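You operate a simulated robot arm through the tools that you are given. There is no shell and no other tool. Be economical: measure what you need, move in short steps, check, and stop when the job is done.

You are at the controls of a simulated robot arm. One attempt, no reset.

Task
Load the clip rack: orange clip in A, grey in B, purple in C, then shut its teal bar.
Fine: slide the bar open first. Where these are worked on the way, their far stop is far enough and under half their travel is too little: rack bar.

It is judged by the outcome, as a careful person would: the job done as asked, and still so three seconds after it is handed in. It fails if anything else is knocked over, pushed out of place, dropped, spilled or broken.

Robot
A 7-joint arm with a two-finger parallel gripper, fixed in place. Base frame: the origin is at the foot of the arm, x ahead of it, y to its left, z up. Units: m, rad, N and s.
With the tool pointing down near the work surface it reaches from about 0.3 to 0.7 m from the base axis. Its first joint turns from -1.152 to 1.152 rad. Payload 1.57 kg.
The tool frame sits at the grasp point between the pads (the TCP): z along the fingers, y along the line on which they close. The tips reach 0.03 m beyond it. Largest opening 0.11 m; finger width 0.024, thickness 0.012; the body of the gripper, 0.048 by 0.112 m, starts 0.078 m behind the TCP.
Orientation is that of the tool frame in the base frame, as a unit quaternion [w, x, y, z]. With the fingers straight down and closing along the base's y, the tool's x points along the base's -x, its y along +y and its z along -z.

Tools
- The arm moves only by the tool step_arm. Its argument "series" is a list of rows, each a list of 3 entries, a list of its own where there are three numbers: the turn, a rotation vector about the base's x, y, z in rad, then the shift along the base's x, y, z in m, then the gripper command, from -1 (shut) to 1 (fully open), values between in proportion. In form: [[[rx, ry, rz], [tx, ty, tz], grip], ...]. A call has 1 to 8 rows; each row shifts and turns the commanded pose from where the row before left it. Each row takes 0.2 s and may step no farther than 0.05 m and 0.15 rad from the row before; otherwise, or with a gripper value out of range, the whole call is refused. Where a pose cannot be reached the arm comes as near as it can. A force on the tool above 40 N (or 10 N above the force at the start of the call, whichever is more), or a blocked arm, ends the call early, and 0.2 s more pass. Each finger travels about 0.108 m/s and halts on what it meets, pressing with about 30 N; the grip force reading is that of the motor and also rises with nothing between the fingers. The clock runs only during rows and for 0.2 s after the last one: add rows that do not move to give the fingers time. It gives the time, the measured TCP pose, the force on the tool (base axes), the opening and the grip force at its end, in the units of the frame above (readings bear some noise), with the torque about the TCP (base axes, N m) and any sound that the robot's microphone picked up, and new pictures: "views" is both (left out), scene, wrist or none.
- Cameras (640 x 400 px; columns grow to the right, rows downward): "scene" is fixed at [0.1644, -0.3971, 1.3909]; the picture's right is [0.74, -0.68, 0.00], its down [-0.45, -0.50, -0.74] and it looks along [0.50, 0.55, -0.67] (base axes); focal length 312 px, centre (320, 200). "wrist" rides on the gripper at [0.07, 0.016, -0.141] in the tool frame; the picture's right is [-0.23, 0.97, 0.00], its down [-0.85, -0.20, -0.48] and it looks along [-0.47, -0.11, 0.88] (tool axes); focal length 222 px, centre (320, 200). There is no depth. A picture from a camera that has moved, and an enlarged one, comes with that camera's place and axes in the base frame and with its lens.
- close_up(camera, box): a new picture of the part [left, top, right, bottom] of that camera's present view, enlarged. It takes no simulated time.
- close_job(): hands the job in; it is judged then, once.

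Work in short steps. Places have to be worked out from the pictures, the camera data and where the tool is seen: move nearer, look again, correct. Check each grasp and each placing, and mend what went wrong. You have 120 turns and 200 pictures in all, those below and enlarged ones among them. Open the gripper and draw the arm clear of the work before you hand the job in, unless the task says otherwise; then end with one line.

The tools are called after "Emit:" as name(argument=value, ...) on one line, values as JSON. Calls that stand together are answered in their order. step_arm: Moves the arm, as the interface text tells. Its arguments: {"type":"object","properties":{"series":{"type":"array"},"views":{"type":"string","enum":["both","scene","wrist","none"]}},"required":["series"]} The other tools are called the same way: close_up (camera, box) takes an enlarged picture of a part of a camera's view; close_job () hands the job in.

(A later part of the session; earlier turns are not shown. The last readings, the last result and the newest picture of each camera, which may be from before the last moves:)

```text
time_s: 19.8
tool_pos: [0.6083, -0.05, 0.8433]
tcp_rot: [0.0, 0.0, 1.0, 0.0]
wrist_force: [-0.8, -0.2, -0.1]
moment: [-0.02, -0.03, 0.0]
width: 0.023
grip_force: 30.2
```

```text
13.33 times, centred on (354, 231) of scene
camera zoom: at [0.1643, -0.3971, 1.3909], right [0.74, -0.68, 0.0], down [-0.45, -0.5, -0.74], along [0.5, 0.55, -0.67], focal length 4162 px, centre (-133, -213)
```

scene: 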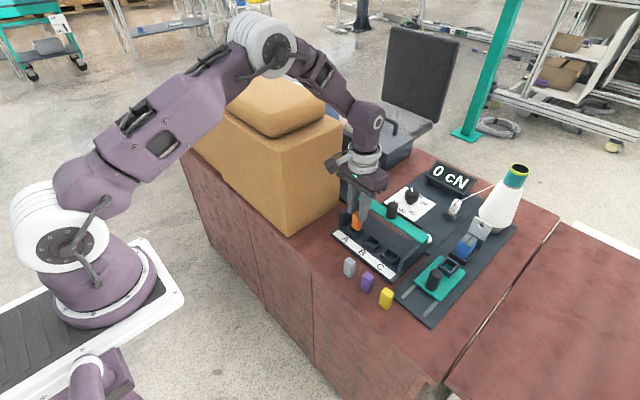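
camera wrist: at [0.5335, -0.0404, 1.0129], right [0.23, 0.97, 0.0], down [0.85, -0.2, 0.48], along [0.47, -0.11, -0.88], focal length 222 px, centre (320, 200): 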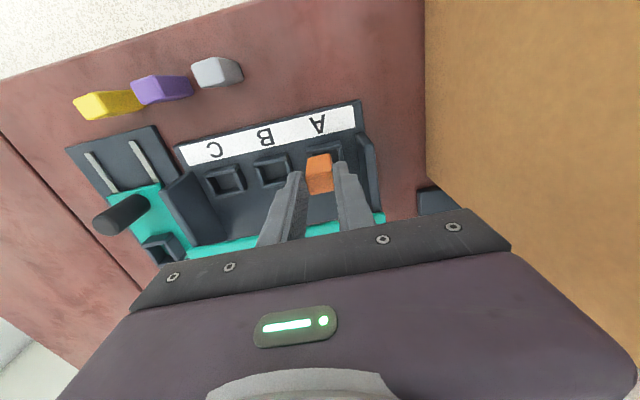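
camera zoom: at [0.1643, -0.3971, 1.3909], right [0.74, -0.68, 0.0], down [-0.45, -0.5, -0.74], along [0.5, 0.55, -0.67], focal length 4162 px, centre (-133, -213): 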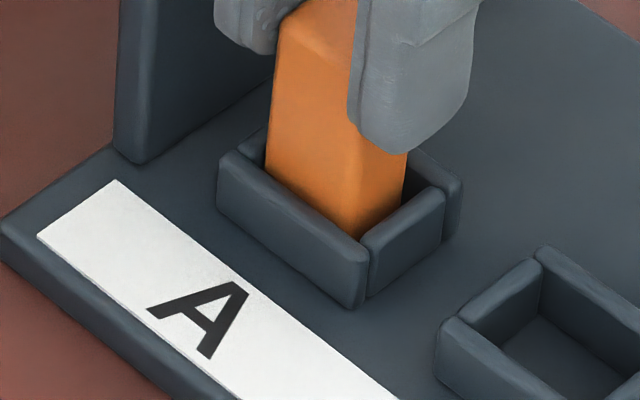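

Emit:
step_arm(series=[[[0, 0, 0], [0, 0, -0.002], -0.8], [[0, 0, 0], [0, 0, -0.002], -0.8], [[0, 0, 0], [0, 0, 0], -0.8]], views="none")

Emit:
close_up(camera="scene", box=[330, 216, 378, 246])

Emit:
close_up(camera="wrist", box=[280, 130, 360, 180])

```text
time_s: 20.6
tool_pos: [0.6075, -0.0507, 0.8391]
tcp_rot: [0.001, 0.0, 1.0, -0.001]
wrist_force: [-0.3, 0.4, -0.3]
moment: [0.04, 0.0, -0.02]
width: 0.0229
grip_force: 29.3
```

```text
13.33 times, centred on (354, 231) of scene
camera zoom: at [0.1643, -0.3971, 1.3909], right [0.74, -0.68, 0.0], down [-0.45, -0.5, -0.74], along [0.5, 0.55, -0.67], focal length 4162 px, centre (-133, -213)
```

zoom: 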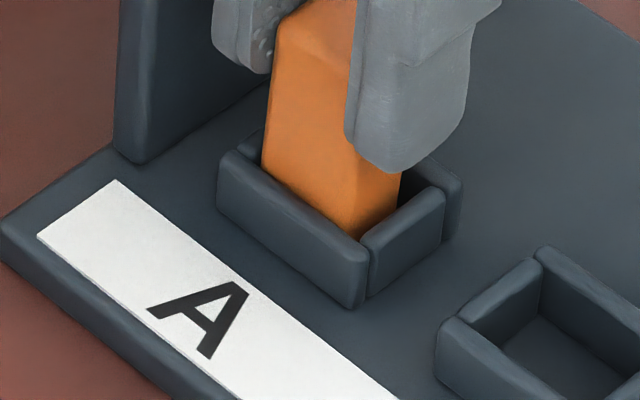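

```text
8.00 times, centred on (320, 155) of wrist
camera zoom: at [0.5369, -0.0339, 0.9812], right [0.23, 0.97, 0.0], down [0.86, -0.2, 0.48], along [0.47, -0.11, -0.88], focal length 1777 px, centre (320, 560)
```

zoom: 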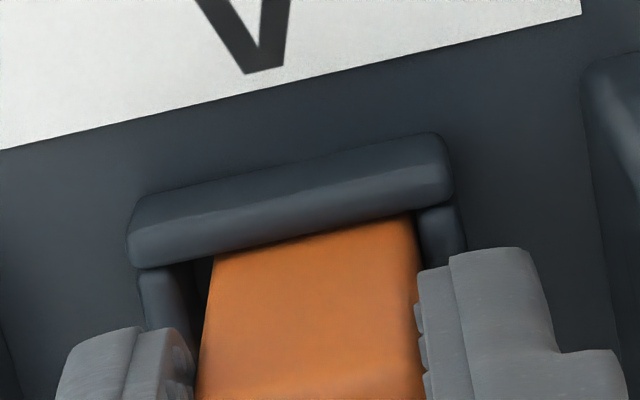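

Emit:
step_arm(series=[[[0, 0, 0], [0, 0, -0.002], -0.8], [[0, 0, 0], [0, 0, 0], -0.8]], views="none")

Emit:
step_arm(series=[[[0, 0, 0], [0, 0, -0.002], -0.8], [[0, 0, 0], [0, 0, 0], -0.8]], views="none")

Emit:
close_up(camera="scene", box=[330, 216, 378, 246])

```text
time_s: 21.2
tool_pos: [0.6066, -0.0512, 0.8388]
tcp_rot: [0.0, 0.0, 1.0, 0.0]
wrist_force: [0.7, 1.1, 8.7]
moment: [0.05, 0.06, 0.01]
width: 0.0226
grip_force: 30.1
```

```text
time_s: 21.8
tool_pos: [0.607, -0.0506, 0.8353]
tcp_rot: [0.001, 0.0, 1.0, 0.001]
wrist_force: [3.4, 0.6, 4.0]
moment: [0.01, -0.23, 0.01]
width: 0.0228
grip_force: 29.7
```

```text
13.33 times, centred on (354, 231) of scene
camera zoom: at [0.1642, -0.3971, 1.3909], right [0.74, -0.68, 0.0], down [-0.45, -0.5, -0.74], along [0.5, 0.55, -0.67], focal length 4162 px, centre (-133, -213)
```

zoom: 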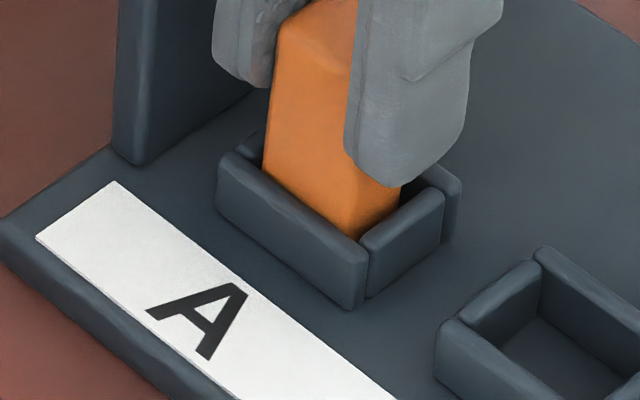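

The clip has stopped while the fingers slid ~3 mm down: seated. Open slightly (A-side plate is near) and lift.

Emit:
step_arm(series=[[[0, 0, 0], [0, 0, 0], -0.38], [[0, 0, 0], [0, 0, 0], -0.38], [[0, 0, 0], [0, 0, 0.03], -0.38], [[0, 0, 0], [0, 0, 0.04], -0.38], [[0, 0, 0], [-0.03, 0, 0.01], -0.18], [[0, 0, 0], [-0.03, -0.01, 0], -0.18]], views="scene")

Emit:
close_up(camera="scene", box=[330, 206, 400, 250])

Emit:
close_up(camera="wrist", box=[220, 120, 400, 232])

```text
time_s: 23.2
tool_pos: [0.5462, -0.0605, 0.9165]
tcp_rot: [0.0, 0.001, 1.0, 0.0]
wrist_force: [-0.5, 0.1, -0.8]
moment: [0.01, -0.02, -0.01]
width: 0.0452
grip_force: 0.0
```

scene: 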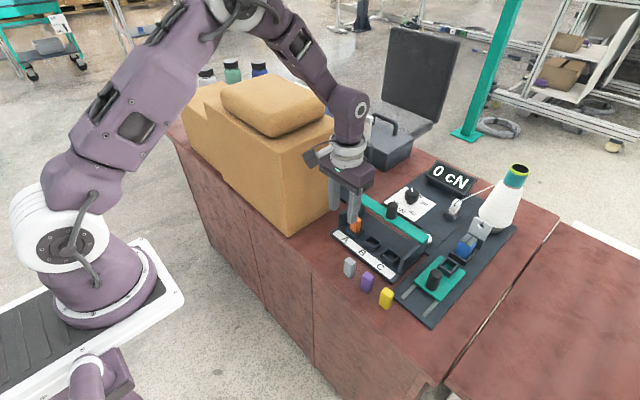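

```text
9.09 times, centred on (365, 228) of scene
camera zoom: at [0.1644, -0.3971, 1.3909], right [0.74, -0.68, 0.0], down [-0.45, -0.5, -0.74], along [0.5, 0.55, -0.67], focal length 2838 px, centre (-89, -54)
```

zoom: 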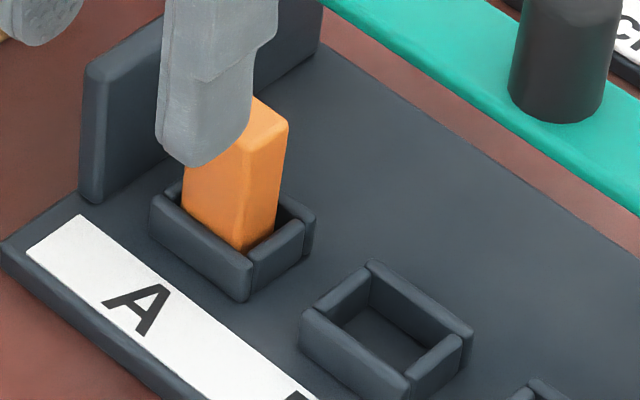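

```text
3.56 times, centred on (310, 176) of wrist
camera zoom: at [0.4758, -0.0444, 1.0587], right [0.23, 0.97, 0.0], down [0.85, -0.2, 0.48], along [0.47, -0.11, -0.88], focal length 790 px, centre (356, 285)
```

zoom: 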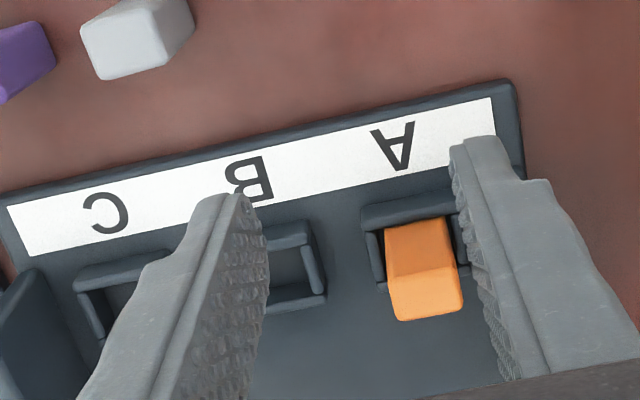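

Orange is seated in A. Next grey at about (0.507,-0.123).

Emit:
step_arm(series=[[[0, 0, 0], [-0.02, -0.032, 0], -0.18], [[0, 0, 0], [-0.019, -0.031, -0.015], -0.18], [[0, 0, 0], [0, 0, -0.03], -0.18], [[0, 0, 0], [0, 0, 0], -0.18]], views="none")

Emit:
close_up(camera="wrist", box=[240, 120, 400, 220])

```text
time_s: 24.2
tool_pos: [0.5116, -0.1249, 0.8715]
tcp_rot: [0.0, 0.0, 1.0, 0.001]
wrist_force: [-0.6, 0.1, -0.7]
moment: [0.01, 0.0, 0.0]
width: 0.0451
grip_force: 0.1
```

```text
4.00 times, centred on (320, 170) of wrist
camera zoom: at [0.4413, -0.1092, 1.0127], right [0.23, 0.97, 0.0], down [0.85, -0.2, 0.48], along [0.47, -0.11, -0.88], focal length 888 px, centre (320, 320)
```

zoom: 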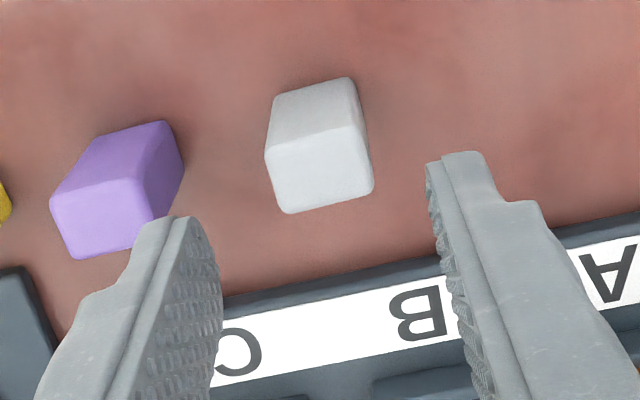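

Grey at (0.508,-0.124). Descend and check.

Emit:
step_arm(series=[[[0, 0, 0], [-0.003, 0.0005, -0.02], -0.18], [[0, 0, 0], [0, 0, -0.0175], -0.18], [[0, 0, 0], [0, 0, 0], -0.18]], views="none")

Emit:
close_up(camera="wrist", box=[240, 120, 400, 220])

Emit:
close_up(camera="scene", box=[310, 226, 410, 288])

```text
time_s: 25.0
tool_pos: [0.5078, -0.1244, 0.8312]
tcp_rot: [0.0, 0.0, 1.0, 0.0]
wrist_force: [0.2, -0.5, -0.3]
moment: [-0.05, 0.0, -0.02]
width: 0.0454
grip_force: 0.0
```

```text
4.00 times, centred on (320, 170) of wrist
camera zoom: at [0.438, -0.1083, 0.9738], right [0.23, 0.97, 0.0], down [0.85, -0.2, 0.48], along [0.47, -0.11, -0.88], focal length 888 px, centre (320, 320)
```

zoom: 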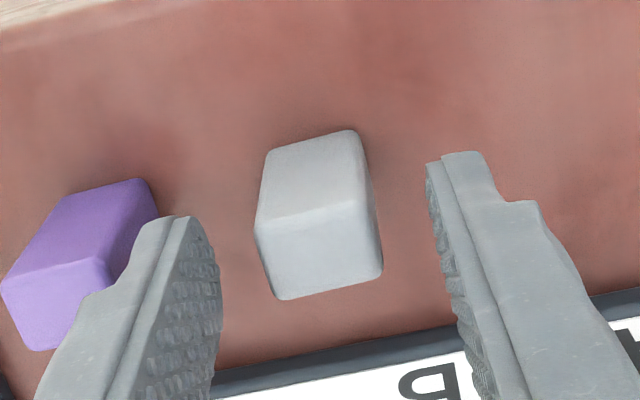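

```text
6.40 times, centred on (360, 257) of scene
camera zoom: at [0.1644, -0.3971, 1.3909], right [0.74, -0.68, 0.0], down [-0.45, -0.5, -0.74], along [0.5, 0.55, -0.67], focal length 1998 px, centre (64, -165)
```

zoom: 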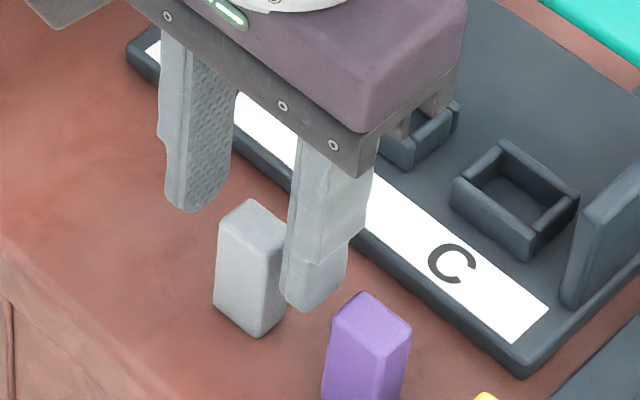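

Centred. Close, lift, and carry to above socket B (estimate y≈-0.107).

Emit:
step_arm(series=[[[0, 0, 0], [0, 0, 0.001], -0.5], [[0, 0, 0], [0, 0, 0], -0.8], [[0, 0, 0], [0, 0, 0], -0.8], [[0, 0, 0], [0, 0, 0], -0.8], [[0, 0, 0], [0, 0, 0.03], -0.8], [[0, 0, 0], [0, 0, 0.035], -0.8], [[0, 0, 0], [0, 0, 0.005], -0.8]], views="wrist")

Emit:
step_arm(series=[[[0, 0, 0], [0.04, 0.008, 0], -0.8], [[0, 0, 0], [0.04, 0.009, 0], -0.8], [[0, 0, 0], [0.02, 0, -0.015], -0.8], [[0, 0, 0], [0, 0, -0.02], -0.8], [[0, 0, 0], [0, 0, -0.005], -0.8], [[0, 0, 0], [0, 0, 0], -0.8]], views="none")

Emit:
close_up(camera="wrist", box=[260, 120, 380, 195])

Emit:
close_up(camera="scene", box=[340, 216, 400, 254])

```text
time_s: 26.6
tool_pos: [0.5051, -0.1235, 0.9046]
tcp_rot: [0.0, 0.0, 1.0, 0.0]
wrist_force: [0.3, 0.1, 0.5]
moment: [-0.04, 0.02, -0.01]
width: 0.0227
grip_force: 30.8
camera wrist: at [0.4347, -0.1061, 1.0468], right [0.23, 0.97, 0.0], down [0.85, -0.2, 0.48], along [0.47, -0.11, -0.88], focal length 222 px, centre (320, 200)
```

wrist: 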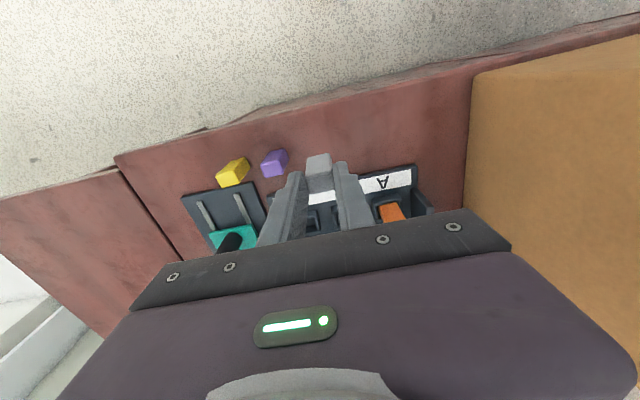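

```text
time_s: 28.0
tool_pos: [0.604, -0.1033, 0.8645]
tcp_rot: [-0.001, 0.0, 1.0, 0.0]
wrist_force: [-0.8, 0.4, -0.9]
moment: [-0.02, 0.0, -0.02]
width: 0.0224
grip_force: 29.8
```

```text
5.33 times, centred on (320, 158) of wrist
camera zoom: at [0.534, -0.0875, 1.0064], right [0.23, 0.97, 0.0], down [0.85, -0.2, 0.48], along [0.47, -0.11, -0.88], focal length 1185 px, centre (320, 427)
```

zoom: 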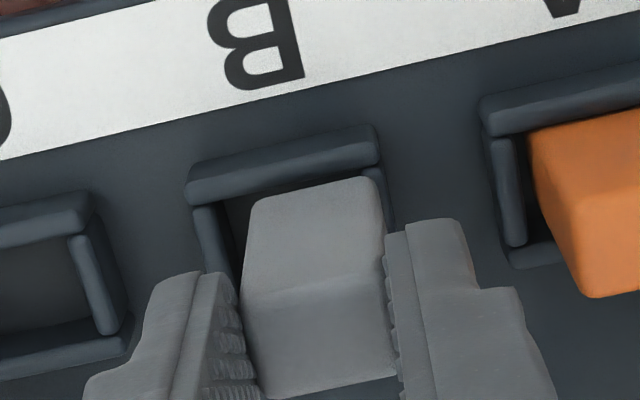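

```text
10.53 times, centred on (370, 235) of scene
camera zoom: at [0.1644, -0.3971, 1.3909], right [0.74, -0.68, 0.0], down [-0.45, -0.5, -0.74], along [0.5, 0.55, -0.67], focal length 3286 px, centre (-206, -168)
```

zoom: 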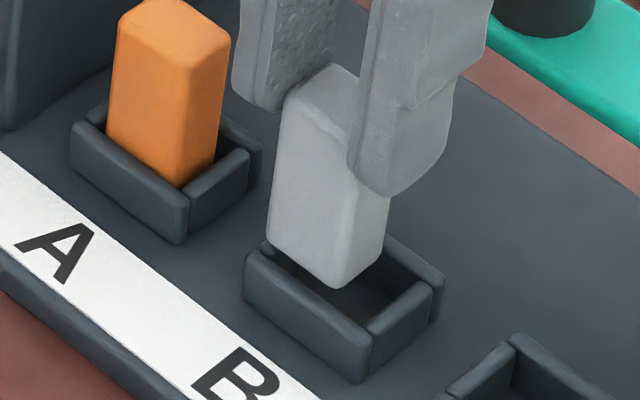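

Compared with the A approach, I need about +2.5 mm x, -4.7 mm y. Shift and lower slightly.

Emit:
step_arm(series=[[[0, 0, 0], [0.0025, -0.0047, 0], -0.8], [[0, 0, 0], [0, 0, -0.004], -0.8], [[0, 0, 0], [0, 0, 0], -0.8]], views="none")

Emit:
close_up(camera="wrist", box=[280, 130, 360, 180])

Emit:
close_up(camera="scene", box=[346, 226, 394, 256])

```text
time_s: 28.8
tool_pos: [0.6085, -0.1097, 0.8592]
tcp_rot: [0.0, 0.0, 1.0, 0.0]
wrist_force: [-0.6, -0.1, -0.7]
moment: [0.03, 0.0, -0.01]
width: 0.0225
grip_force: 29.8
```

```text
8.00 times, centred on (320, 155) of wrist
camera zoom: at [0.5367, -0.0922, 1.0016], right [0.23, 0.97, 0.0], down [0.86, -0.2, 0.48], along [0.47, -0.11, -0.88], focal length 1777 px, centre (320, 560)
```

zoom: 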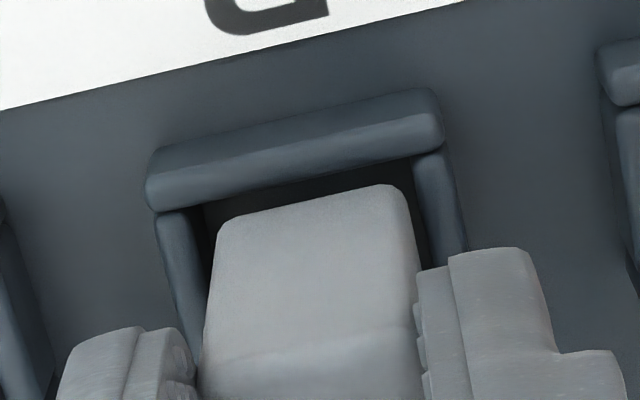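

```text
13.33 times, centred on (370, 241) of scene
camera zoom: at [0.1644, -0.3971, 1.3909], right [0.74, -0.68, 0.0], down [-0.45, -0.5, -0.74], along [0.5, 0.55, -0.67], focal length 4162 px, centre (-347, -347)
```

zoom: 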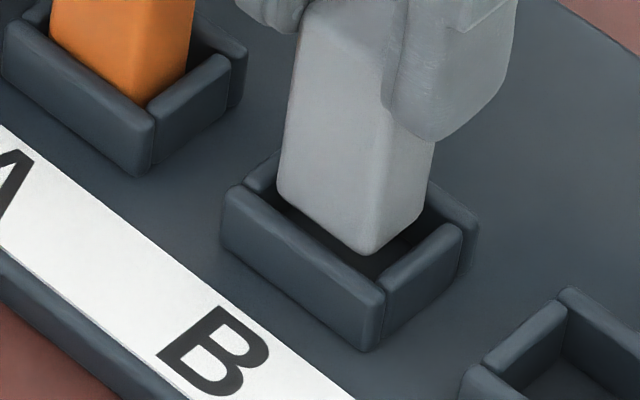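

Well centred, matching the A approach. Lower stepwise.

Emit:
step_arm(series=[[[0, 0, 0], [-0.0005, 0, -0.003], -0.8], [[0, 0, 0], [0, 0, -0.004], -0.8], [[0, 0, 0], [-0.0005, 0, -0.004], -0.8], [[0, 0, 0], [0, 0, 0], -0.8]], views="none")

Emit:
close_up(camera="wrist", box=[280, 130, 360, 180])

Emit:
close_up(camera="scene", box=[346, 226, 394, 256])

```text
time_s: 29.8
tool_pos: [0.6057, -0.1099, 0.8491]
tcp_rot: [-0.001, 0.0, 1.0, 0.001]
wrist_force: [0.7, -0.1, -0.7]
moment: [0.01, -0.03, 0.01]
width: 0.0227
grip_force: 29.6
```

```text
8.00 times, centred on (320, 155) of wrist
camera zoom: at [0.5355, -0.0935, 0.9911], right [0.23, 0.97, 0.0], down [0.85, -0.2, 0.48], along [0.47, -0.11, -0.88], focal length 1777 px, centre (320, 560)
```

zoom: 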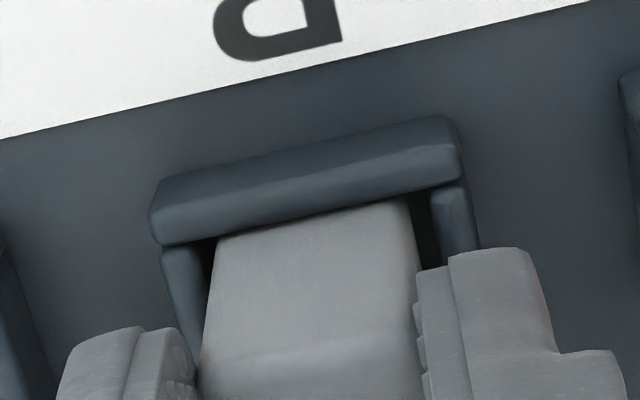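

```text
13.33 times, centred on (370, 241) of scene
camera zoom: at [0.1644, -0.3971, 1.3909], right [0.74, -0.68, 0.0], down [-0.45, -0.5, -0.74], along [0.5, 0.55, -0.67], focal length 4162 px, centre (-347, -347)
```

zoom: 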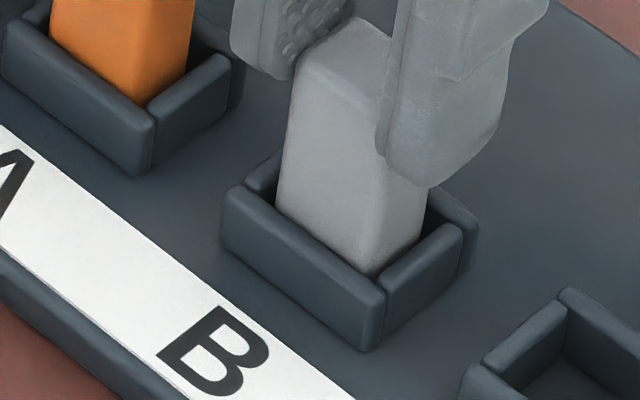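

Emit:
step_arm(series=[[[0, 0, 0], [0.0005, 0.0003, -0.004], -0.8], [[0, 0, 0], [0, 0, -0.004], -0.8], [[0, 0, 0], [0, 0, -0.002], -0.8], [[0, 0, 0], [0, 0, 0], -0.8]], views="none")

Emit:
close_up(camera="scene", box=[346, 226, 394, 256])

```text
time_s: 30.8
tool_pos: [0.6078, -0.1098, 0.8392]
tcp_rot: [0.0, 0.001, 1.0, 0.0]
wrist_force: [-1.5, 2.5, 22.3]
moment: [0.07, -0.04, 0.02]
width: 0.0228
grip_force: 30.4
```

```text
13.33 times, centred on (370, 241) of scene
camera zoom: at [0.1641, -0.397, 1.3909], right [0.74, -0.68, 0.0], down [-0.45, -0.5, -0.74], along [0.5, 0.55, -0.67], focal length 4162 px, centre (-347, -347)
```

zoom: 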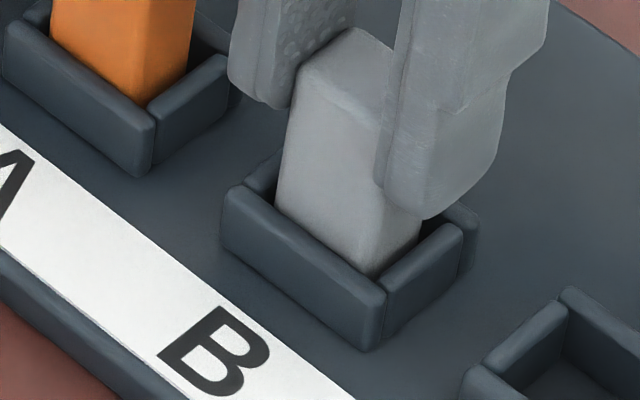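

Floor contact (22 N). Release and lift.

Emit:
step_arm(series=[[[0, 0, 0], [0, 0, 0.001], -0.6], [[0, 0, 0], [0, 0, 0], -0.36], [[0, 0, 0], [0, 0, 0], -0.36], [[0, 0, 0], [0, 0, 0.03], -0.36], [[0, 0, 0], [0, 0, 0.04], -0.36], [[0, 0, 0], [-0.035, -0.015, 0.01], -0.18], [[0, 0, 0], [-0.035, -0.025, 0], -0.18], [[0, 0, 0], [-0.03, -0.02, -0.01], -0.18]], views="none")

Emit:
step_arm(series=[[[0, 0, 0], [0, -0.005, -0.03], -0.18], [[0, 0, 0], [0, 0, 0], -0.18]], views="scene")

Emit:
close_up(camera="wrist", box=[240, 120, 400, 220])

Emit:
close_up(camera="scene", box=[320, 200, 420, 262])

```text
time_s: 32.6
tool_pos: [0.5063, -0.1716, 0.9123]
tcp_rot: [0.0, 0.0, 1.0, 0.0]
wrist_force: [-0.1, 0.2, -0.1]
moment: [-0.04, 0.03, 0.0]
width: 0.0451
grip_force: 0.0
```

```text
time_s: 33.2
tool_pos: [0.5047, -0.1761, 0.8805]
tcp_rot: [0.0, 0.001, 1.0, -0.001]
wrist_force: [-0.1, -0.2, 1.0]
moment: [0.02, 0.01, 0.0]
width: 0.0451
grip_force: 0.2
```

scene: 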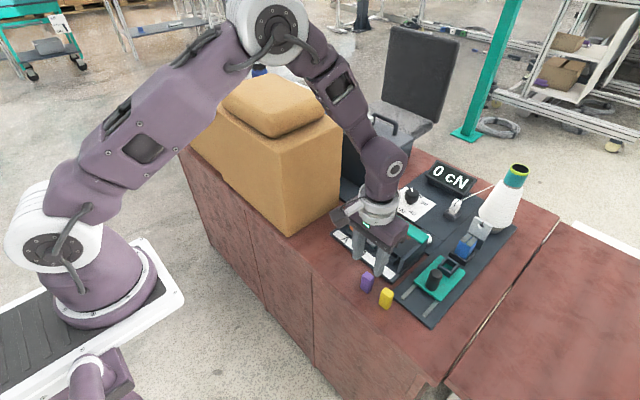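

```text
4.00 times, centred on (320, 170) of wrist
camera zoom: at [0.4346, -0.1594, 1.0225], right [0.23, 0.97, 0.0], down [0.85, -0.2, 0.48], along [0.47, -0.11, -0.88], focal length 888 px, centre (320, 320)
```

zoom: 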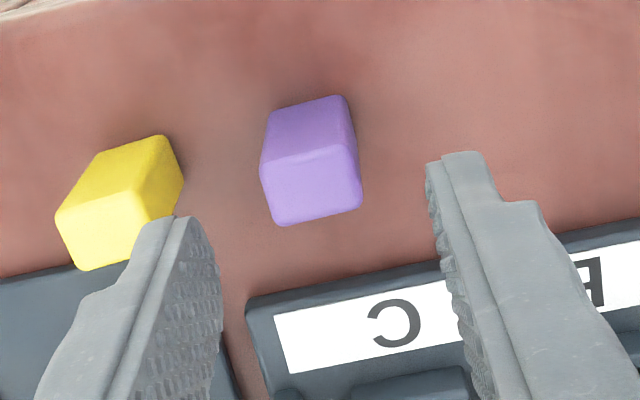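

```text
6.40 times, centred on (370, 231) of scene
camera zoom: at [0.1644, -0.3971, 1.3909], right [0.74, -0.68, 0.0], down [-0.45, -0.5, -0.74], along [0.5, 0.55, -0.67], focal length 1998 px, centre (0, 2)
```

zoom: 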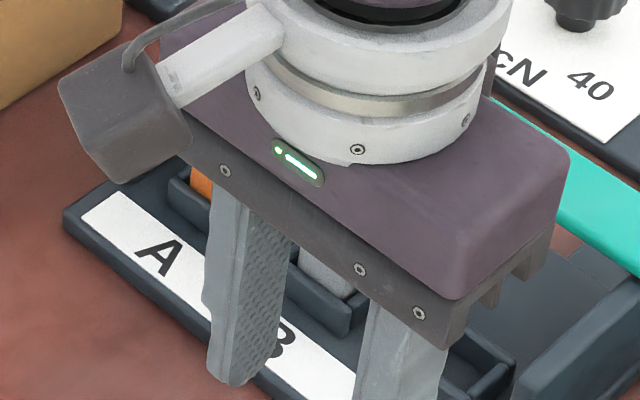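

Purple at (0.508,-0.178). Adjust and descend, then check.

Emit:
step_arm(series=[[[0, 0, 0], [0.003, -0.0022, -0.02], -0.18], [[0, 0, 0], [0, 0, -0.0265], -0.18], [[0, 0, 0], [0, 0, 0], -0.18]], views="none")

Emit:
close_up(camera="wrist", box=[240, 120, 400, 220])

Emit:
close_up(camera="scene", box=[320, 240, 420, 302])

```text
time_s: 34.0
tool_pos: [0.5087, -0.1754, 0.8339]
tcp_rot: [0.0, 0.001, 1.0, -0.001]
wrist_force: [0.1, -0.3, 0.1]
moment: [-0.01, 0.0, -0.01]
width: 0.0453
grip_force: 0.0
```

```text
4.00 times, centred on (320, 170) of wrist
camera zoom: at [0.438, -0.1594, 0.9758], right [0.23, 0.97, 0.0], down [0.85, -0.2, 0.48], along [0.47, -0.11, -0.88], focal length 888 px, centre (320, 320)
```

zoom: 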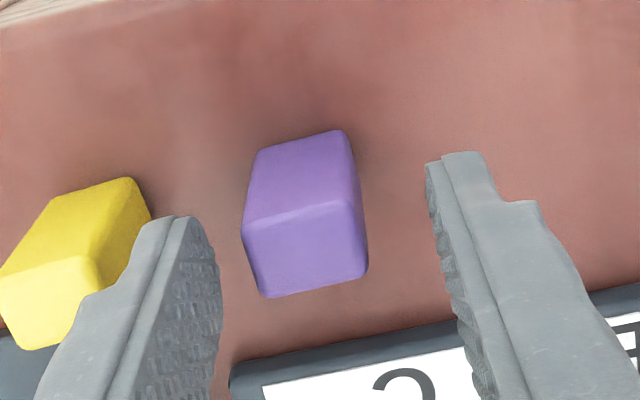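

```text
6.40 times, centred on (370, 271) of scene
camera zoom: at [0.1644, -0.3971, 1.3909], right [0.74, -0.68, 0.0], down [-0.45, -0.5, -0.74], along [0.5, 0.55, -0.67], focal length 1998 px, centre (0, -254)
```

zoom: 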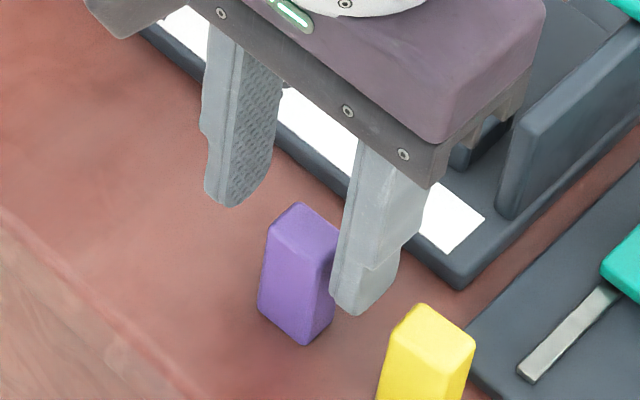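

Shift 2.5 mm in -y, grip, and lift.

Emit:
step_arm(series=[[[0, 0, 0], [-0.0005, -0.0025, 0], -0.18], [[0, 0, 0], [0, 0, 0], -0.5], [[0, 0, 0], [0, 0, 0], -0.8], [[0, 0, 0], [0, 0, 0], -0.8], [[0, 0, 0], [0, 0, 0], -0.8], [[0, 0, 0], [0, 0, 0.03], -0.8], [[0, 0, 0], [0, 0, 0.035], -0.8], [[0, 0, 0], [0, 0, 0.005], -0.8]], views="wrist")

Emit:
step_arm(series=[[[0, 0, 0], [0.04, 0.005, 0], -0.8], [[0, 0, 0], [0.04, 0.005, 0], -0.8], [[0, 0, 0], [0.018, 0, -0.015], -0.8], [[0, 0, 0], [0, 0, -0.02], -0.8], [[0, 0, 0], [0, 0, -0.005], -0.8], [[0, 0, 0], [0, 0, 0], -0.8]], views="none")

Emit:
close_up(camera="wrist", box=[260, 120, 380, 195])

Emit:
close_up(camera="scene", box=[350, 226, 410, 264])

```text
time_s: 35.8
tool_pos: [0.5088, -0.179, 0.9047]
tcp_rot: [0.0, 0.001, 1.0, 0.0]
wrist_force: [0.1, 0.6, -1.1]
moment: [0.0, -0.02, 0.03]
width: 0.0225
grip_force: 30.0
camera wrist: at [0.4395, -0.1637, 1.0471], right [0.23, 0.97, 0.0], down [0.85, -0.2, 0.48], along [0.47, -0.11, -0.88], focal length 222 px, centre (320, 200)
```

wrist: 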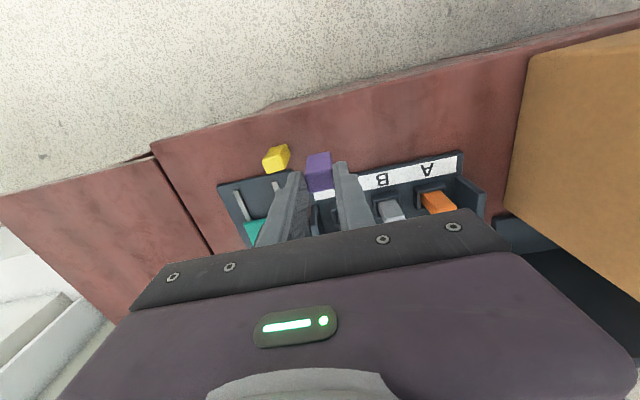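

```text
time_s: 37.2
tool_pos: [0.608, -0.1703, 0.8646]
tcp_rot: [0.0, 0.0, 1.0, 0.0]
wrist_force: [-0.6, 0.4, 0.3]
moment: [-0.02, -0.01, 0.0]
width: 0.0228
grip_force: 30.5
```

```text
5.33 times, centred on (320, 158) of wrist
camera zoom: at [0.538, -0.154, 1.0057], right [0.23, 0.97, 0.0], down [0.85, -0.2, 0.48], along [0.47, -0.11, -0.88], focal length 1185 px, centre (320, 427)
```

zoom: 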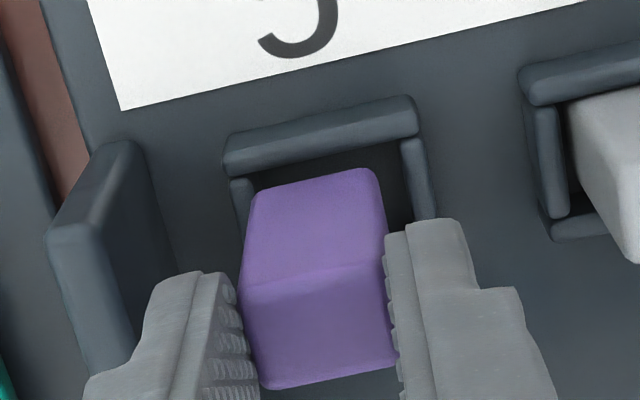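

```text
10.53 times, centred on (380, 245) of scene
camera zoom: at [0.1644, -0.3971, 1.3909], right [0.74, -0.68, 0.0], down [-0.45, -0.5, -0.74], along [0.5, 0.55, -0.67], focal length 3286 px, centre (-312, -274)
```

zoom: 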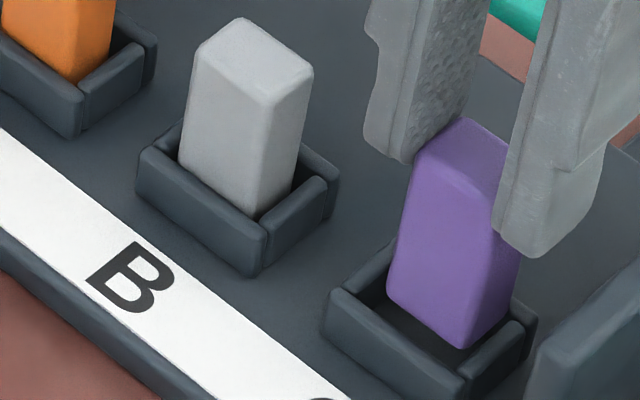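

Needs ~+2.5 mm y, -1 mm x. Shift and lower 4 mm.

Emit:
step_arm(series=[[[0, 0, 0], [-0.0008, 0.0025, 0], -0.8], [[0, 0, 0], [0, 0, -0.005], -0.8], [[0, 0, 0], [0, 0, 0], -0.8]], views="none")

Emit:
close_up(camera="wrist", box=[280, 130, 360, 180])

Emit:
close_up(camera="scene", box=[362, 236, 410, 266])

```text
time_s: 38.0
tool_pos: [0.6085, -0.1672, 0.8591]
tcp_rot: [0.0, 0.0, 1.0, 0.0]
wrist_force: [-0.1, 0.3, -1.2]
moment: [0.03, 0.01, 0.01]
width: 0.0229
grip_force: 30.2
```

```text
8.00 times, centred on (320, 155) of wrist
camera zoom: at [0.5371, -0.1513, 1.0013], right [0.23, 0.97, 0.0], down [0.85, -0.2, 0.48], along [0.47, -0.11, -0.88], focal length 1777 px, centre (320, 560)
```

zoom: 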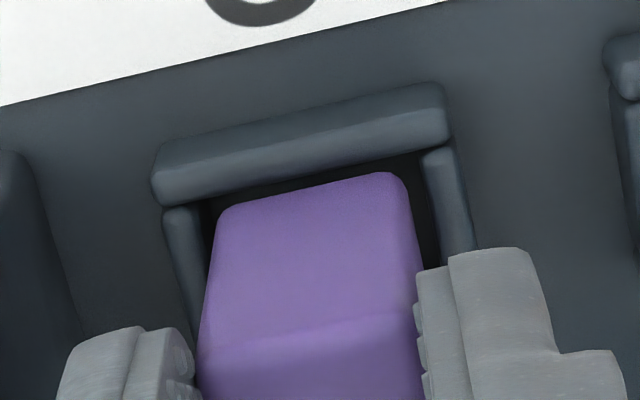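

```text
13.33 times, centred on (386, 251) of scene
camera zoom: at [0.1644, -0.3971, 1.3909], right [0.74, -0.68, 0.0], down [-0.45, -0.5, -0.74], along [0.5, 0.55, -0.67], focal length 4162 px, centre (-560, -480)
```

zoom: 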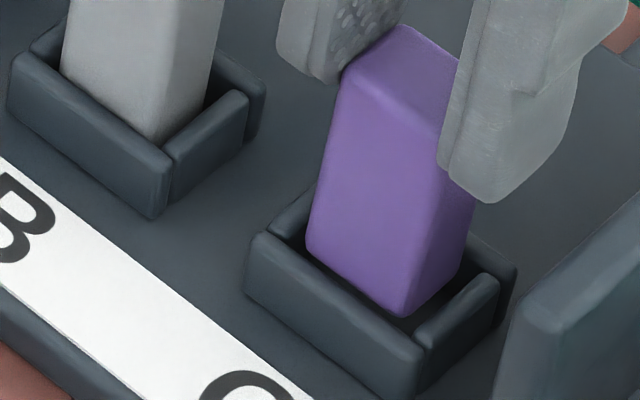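

Emit:
step_arm(series=[[[0, 0, 0], [0.0003, 0.0005, -0.003], -0.8], [[0, 0, 0], [0, 0, -0.004], -0.8], [[0, 0, 0], [0, 0, -0.003], -0.8], [[0, 0, 0], [0, 0, 0], -0.8]], views="none")

Emit:
close_up(camera="wrist", box=[280, 130, 360, 180])

Emit:
close_up(camera="scene", box=[362, 236, 410, 266])

```text
time_s: 39.0
tool_pos: [0.6076, -0.1666, 0.8503]
tcp_rot: [0.001, 0.0, 1.0, 0.001]
wrist_force: [-0.1, -0.4, 0.4]
moment: [0.0, 0.02, -0.03]
width: 0.0225
grip_force: 30.4
```

```text
8.00 times, centred on (320, 155) of wrist
camera zoom: at [0.537, -0.1503, 0.9911], right [0.23, 0.97, 0.0], down [0.85, -0.2, 0.48], along [0.47, -0.11, -0.88], focal length 1777 px, centre (320, 560)
```

zoom: 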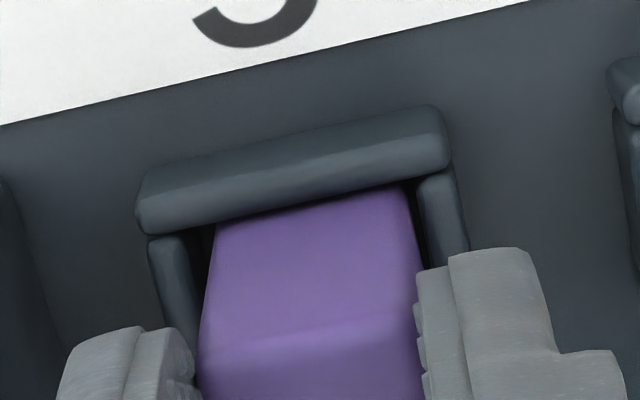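

```text
13.33 times, centred on (386, 251) of scene
camera zoom: at [0.1644, -0.3971, 1.3909], right [0.74, -0.68, 0.0], down [-0.45, -0.5, -0.74], along [0.5, 0.55, -0.67], focal length 4162 px, centre (-560, -480)
```

zoom: 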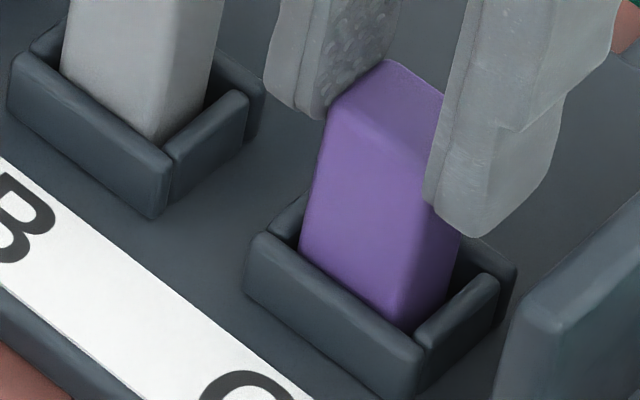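

Emit:
step_arm(series=[[[0, 0, 0], [0.0004, -0.0003, -0.004], -0.8], [[0, 0, 0], [0, 0, -0.004], -0.8], [[0, 0, 0], [0, 0, -0.002], -0.8], [[0, 0, 0], [0, 0, 0], -0.8]], views="none")

Emit:
close_up(camera="scene", box=[362, 236, 410, 266])

```text
time_s: 40.0
tool_pos: [0.6068, -0.1676, 0.8398]
tcp_rot: [0.0, 0.001, 1.0, 0.0]
wrist_force: [-0.8, 1.6, 15.4]
moment: [0.05, 0.0, 0.03]
width: 0.0229
grip_force: 30.2
```

```text
13.33 times, centred on (386, 251) of scene
camera zoom: at [0.164, -0.397, 1.3909], right [0.74, -0.68, 0.0], down [-0.45, -0.5, -0.74], along [0.5, 0.55, -0.67], focal length 4162 px, centre (-560, -480)
```

zoom: 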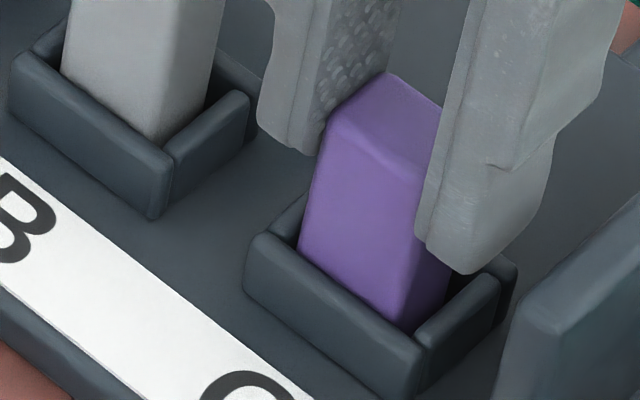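

Floor contact. Release a little, lift straight up, and inspect.

Emit:
step_arm(series=[[[0, 0, 0], [0, 0, 0.001], -0.6], [[0, 0, 0], [0, 0, 0], -0.38], [[0, 0, 0], [0, 0, 0], -0.38], [[0, 0, 0], [0, 0, 0.03], -0.38], [[0, 0, 0], [0, 0, 0.04], -0.38], [[0, 0, 0], [0, 0, 0.04], -0.2], [[0, 0, 0], [-0.02, 0.05, 0], -0.2], [[0, 0, 0], [-0.02, 0.0, 0], -0.2]])

Emit:
close_up(camera="scene", box=[326, 196, 426, 258])

Emit:
close_up(camera="wrist", box=[220, 100, 420, 225])

```text
refused: row 7 steps farther than a row can; nothing moved
```

```text
6.40 times, centred on (376, 227) of scene
camera zoom: at [0.164, -0.397, 1.3909], right [0.74, -0.68, 0.0], down [-0.45, -0.5, -0.74], along [0.5, 0.55, -0.67], focal length 1998 px, centre (-38, 27)
```

zoom: 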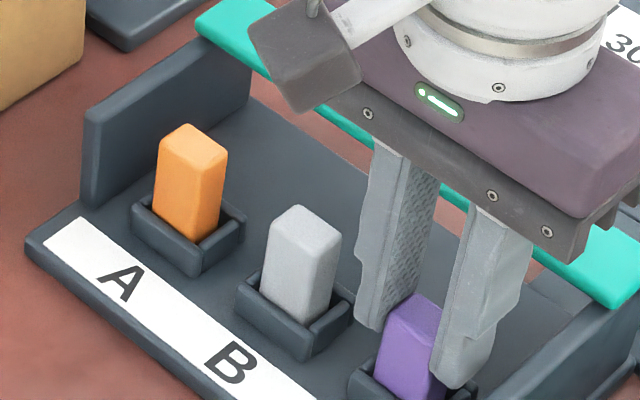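

```text
3.20 times, centred on (320, 162) of wrist
camera zoom: at [0.5369, -0.1504, 0.9815], right [0.23, 0.97, 0.0], down [0.86, -0.2, 0.48], along [0.47, -0.11, -0.88], focal length 711 px, centre (320, 320)
```

zoom: 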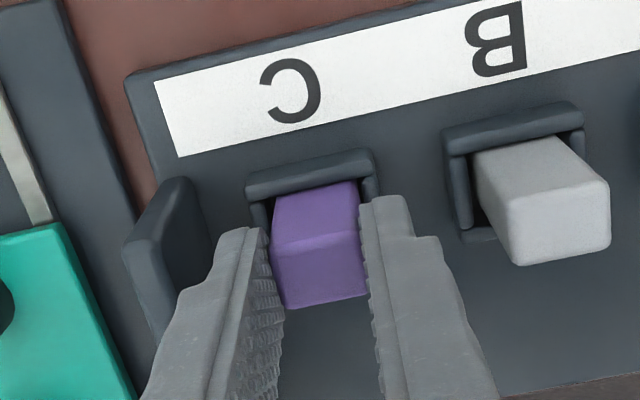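

One row was too long; repeat with a shorter step.

Emit:
step_arm(series=[[[0, 0, 0], [0, 0, 0.001], -0.6], [[0, 0, 0], [0, 0, 0], -0.38], [[0, 0, 0], [0, 0, 0], -0.38], [[0, 0, 0], [0, 0, 0.03], -0.38], [[0, 0, 0], [0, 0, 0.04], -0.38], [[0, 0, 0], [0, 0, 0.03], -0.2], [[0, 0, 0], [-0.02, 0.04, 0], -0.2], [[0, 0, 0], [-0.02, 0.017, 0], -0.2]])

Emit:
close_up(camera="scene", box=[326, 196, 426, 258])

Emit:
close_up(camera="wrist", box=[220, 100, 420, 225])

```text
time_s: 41.8
tool_pos: [0.5652, -0.1115, 0.9415]
tcp_rot: [0.0, 0.001, 1.0, 0.0]
wrist_force: [0.6, 0.3, 0.0]
moment: [0.03, -0.02, 0.0]
width: 0.0441
grip_force: 0.1
camera wrist: at [0.4953, -0.0943, 1.0837], right [0.23, 0.97, 0.0], down [0.85, -0.2, 0.48], along [0.47, -0.11, -0.88], focal length 222 px, centre (320, 200)
```

scene: 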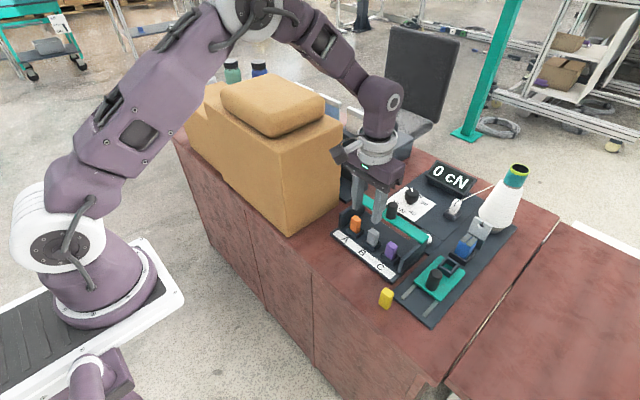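
wrist: 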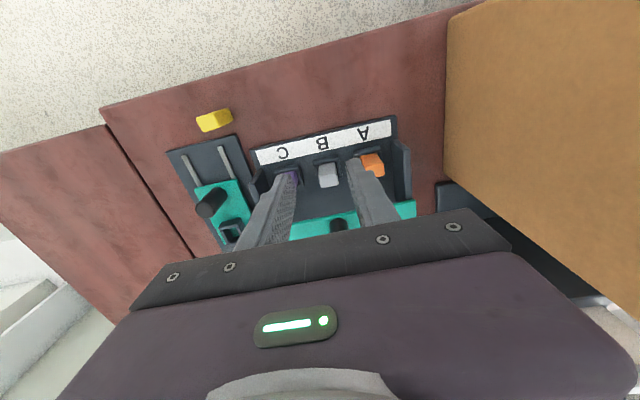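

```text
6.40 times, centred on (376, 227) of scene
camera zoom: at [0.1644, -0.3971, 1.3909], right [0.74, -0.68, 0.0], down [-0.45, -0.5, -0.74], along [0.5, 0.55, -0.67], focal length 1998 px, centre (-38, 27)
```

zoom: 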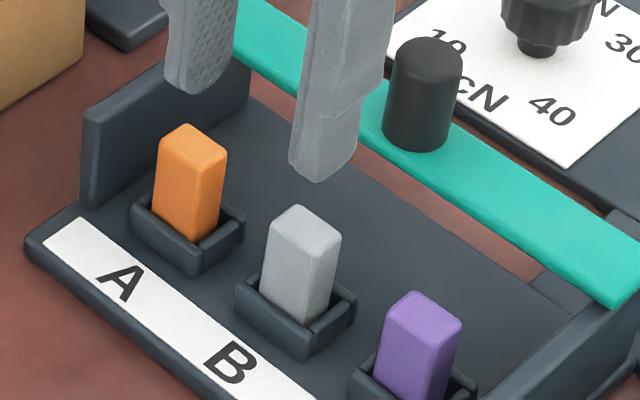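

```text
3.20 times, centred on (320, 162) of wrist
camera zoom: at [0.4953, -0.0943, 1.0837], right [0.23, 0.97, 0.0], down [0.85, -0.2, 0.48], along [0.47, -0.11, -0.88], focal length 711 px, centre (320, 320)
```

zoom: 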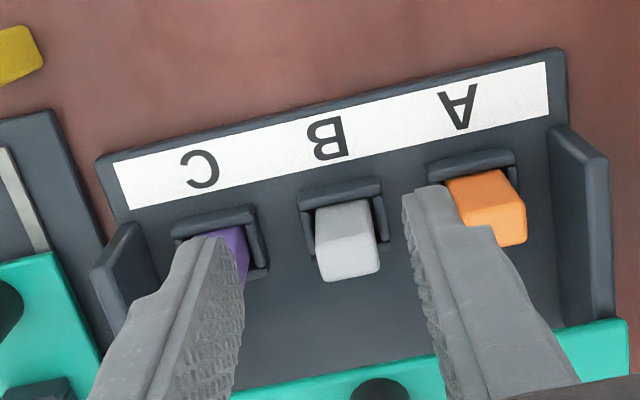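

All three clips are seated. Now go over the knob at (0.664,-0.110).

Emit:
step_arm(series=[[[0, 0, 0], [0.04, 0.001, 0], -0.1], [[0, 0, 0], [0.04, 0, 0], -0.1], [[0, 0, 0], [0.018, 0, 0], -0.1], [[0, 0, 0], [0, 0, -0.02], -0.1], [[0, 0, 0], [0, 0, 0], -0.1]])

Emit:
close_up(camera="scene", box=[336, 176, 436, 238])

Emit:
close_up(camera="wrist", box=[220, 100, 420, 225])

```text
time_s: 43.0
tool_pos: [0.6638, -0.1071, 0.9202]
tcp_rot: [0.0, 0.001, 1.0, -0.001]
wrist_force: [-0.5, -0.7, 0.8]
moment: [0.01, 0.02, 0.0]
width: 0.0494
grip_force: 0.2
camera wrist: at [0.5938, -0.0915, 1.0627], right [0.23, 0.97, 0.0], down [0.86, -0.2, 0.48], along [0.47, -0.11, -0.88], focal length 222 px, centre (320, 200)
```

scene: 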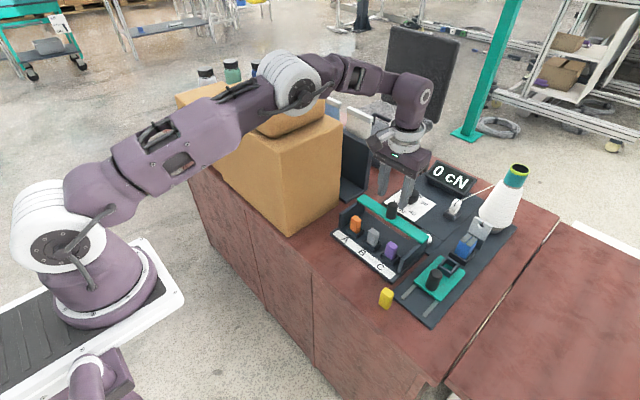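
wrist: 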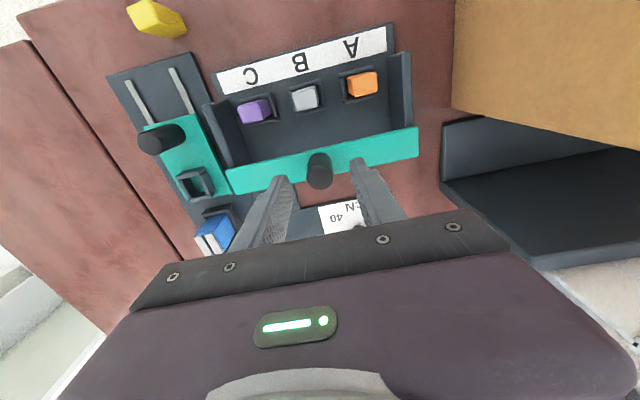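

```text
6.40 times, centred on (386, 207) of scene
camera zoom: at [0.1644, -0.3971, 1.3909], right [0.74, -0.68, 0.0], down [-0.45, -0.5, -0.74], along [0.5, 0.55, -0.67], focal length 1998 px, centre (-102, 155)
```

zoom: 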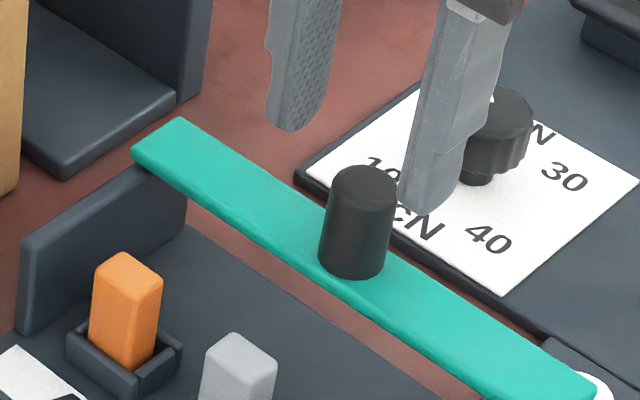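

```text
3.20 times, centred on (320, 162) of wrist
camera zoom: at [0.5938, -0.0915, 1.0627], right [0.23, 0.97, 0.0], down [0.86, -0.2, 0.48], along [0.47, -0.11, -0.88], focal length 711 px, centre (320, 320)
```

zoom: 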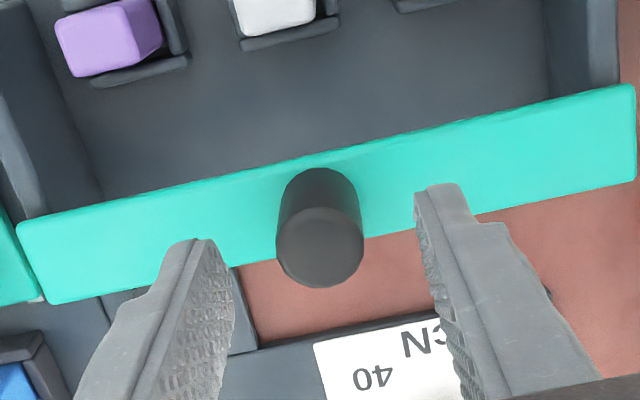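

Knob at (0.665,-0.1085). Descend and grip.

Emit:
step_arm(series=[[[0, 0, 0], [0.001, -0.0015, -0.02], -0.1], [[0, 0, 0], [0, 0, -0.017], -0.1], [[0, 0, 0], [0, 0, 0], -0.4], [[0, 0, 0], [0, 0, 0], -0.8], [[0, 0, 0], [0, 0, 0], -0.8], [[0, 0, 0], [0, 0, 0], -0.8]], views="none")

Emit:
close_up(camera="scene", box=[336, 176, 436, 238])

```text
time_s: 44.4
tool_pos: [0.6662, -0.11, 0.8837]
tcp_rot: [-0.001, 0.0, 1.0, 0.0]
wrist_force: [-0.3, 6.1, 0.2]
moment: [0.18, -0.14, 0.03]
width: 0.0244
grip_force: 29.3
```

```text
6.40 times, centred on (386, 207) of scene
camera zoom: at [0.1644, -0.3969, 1.3909], right [0.74, -0.68, 0.0], down [-0.45, -0.5, -0.74], along [0.5, 0.55, -0.67], focal length 1998 px, centre (-102, 155)
```

zoom: 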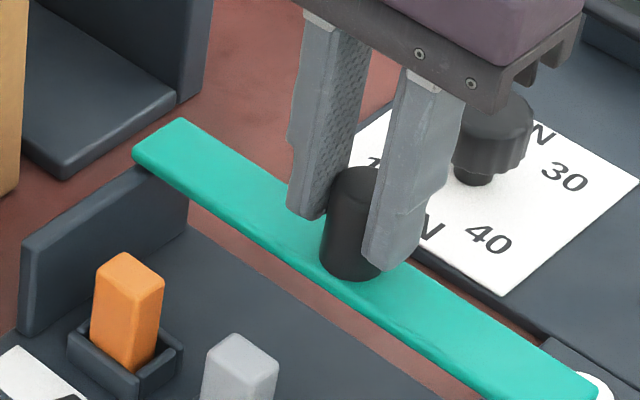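

Gripped; relieve y by 0.5 mm and slide the bar back in -x.

Emit:
step_arm(series=[[[0, 0, 0], [-0.006, 0.0006, 0], -0.8], [[0, 0, 0], [-0.008, 0, 0], -0.8], [[0, 0, 0], [-0.008, 0, 0], -0.8], [[0, 0, 0], [0, 0, 0], -0.8]], views="none")

Emit:
close_up(camera="scene", box=[326, 190, 426, 252])

```text
time_s: 45.4
tool_pos: [0.6438, -0.1096, 0.8839]
tcp_rot: [0.001, 0.0, 1.0, 0.0]
wrist_force: [-0.1, 6.2, 1.5]
moment: [0.19, 0.17, 0.03]
width: 0.0245
grip_force: 29.9
```

```text
6.40 times, centred on (376, 221) of scene
camera zoom: at [0.1643, -0.3969, 1.3909], right [0.74, -0.68, 0.0], down [-0.45, -0.5, -0.74], along [0.5, 0.55, -0.67], focal length 1998 px, centre (-38, 66)
```

zoom: 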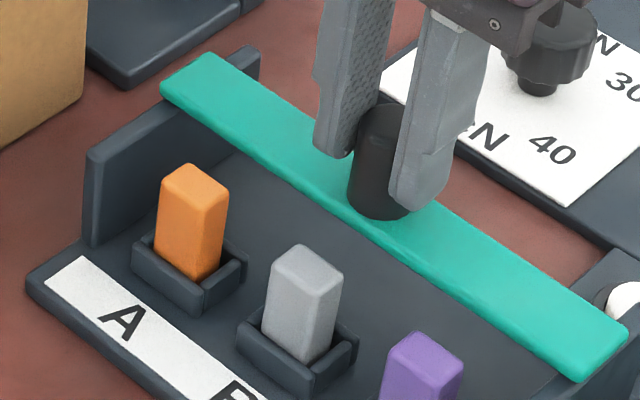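

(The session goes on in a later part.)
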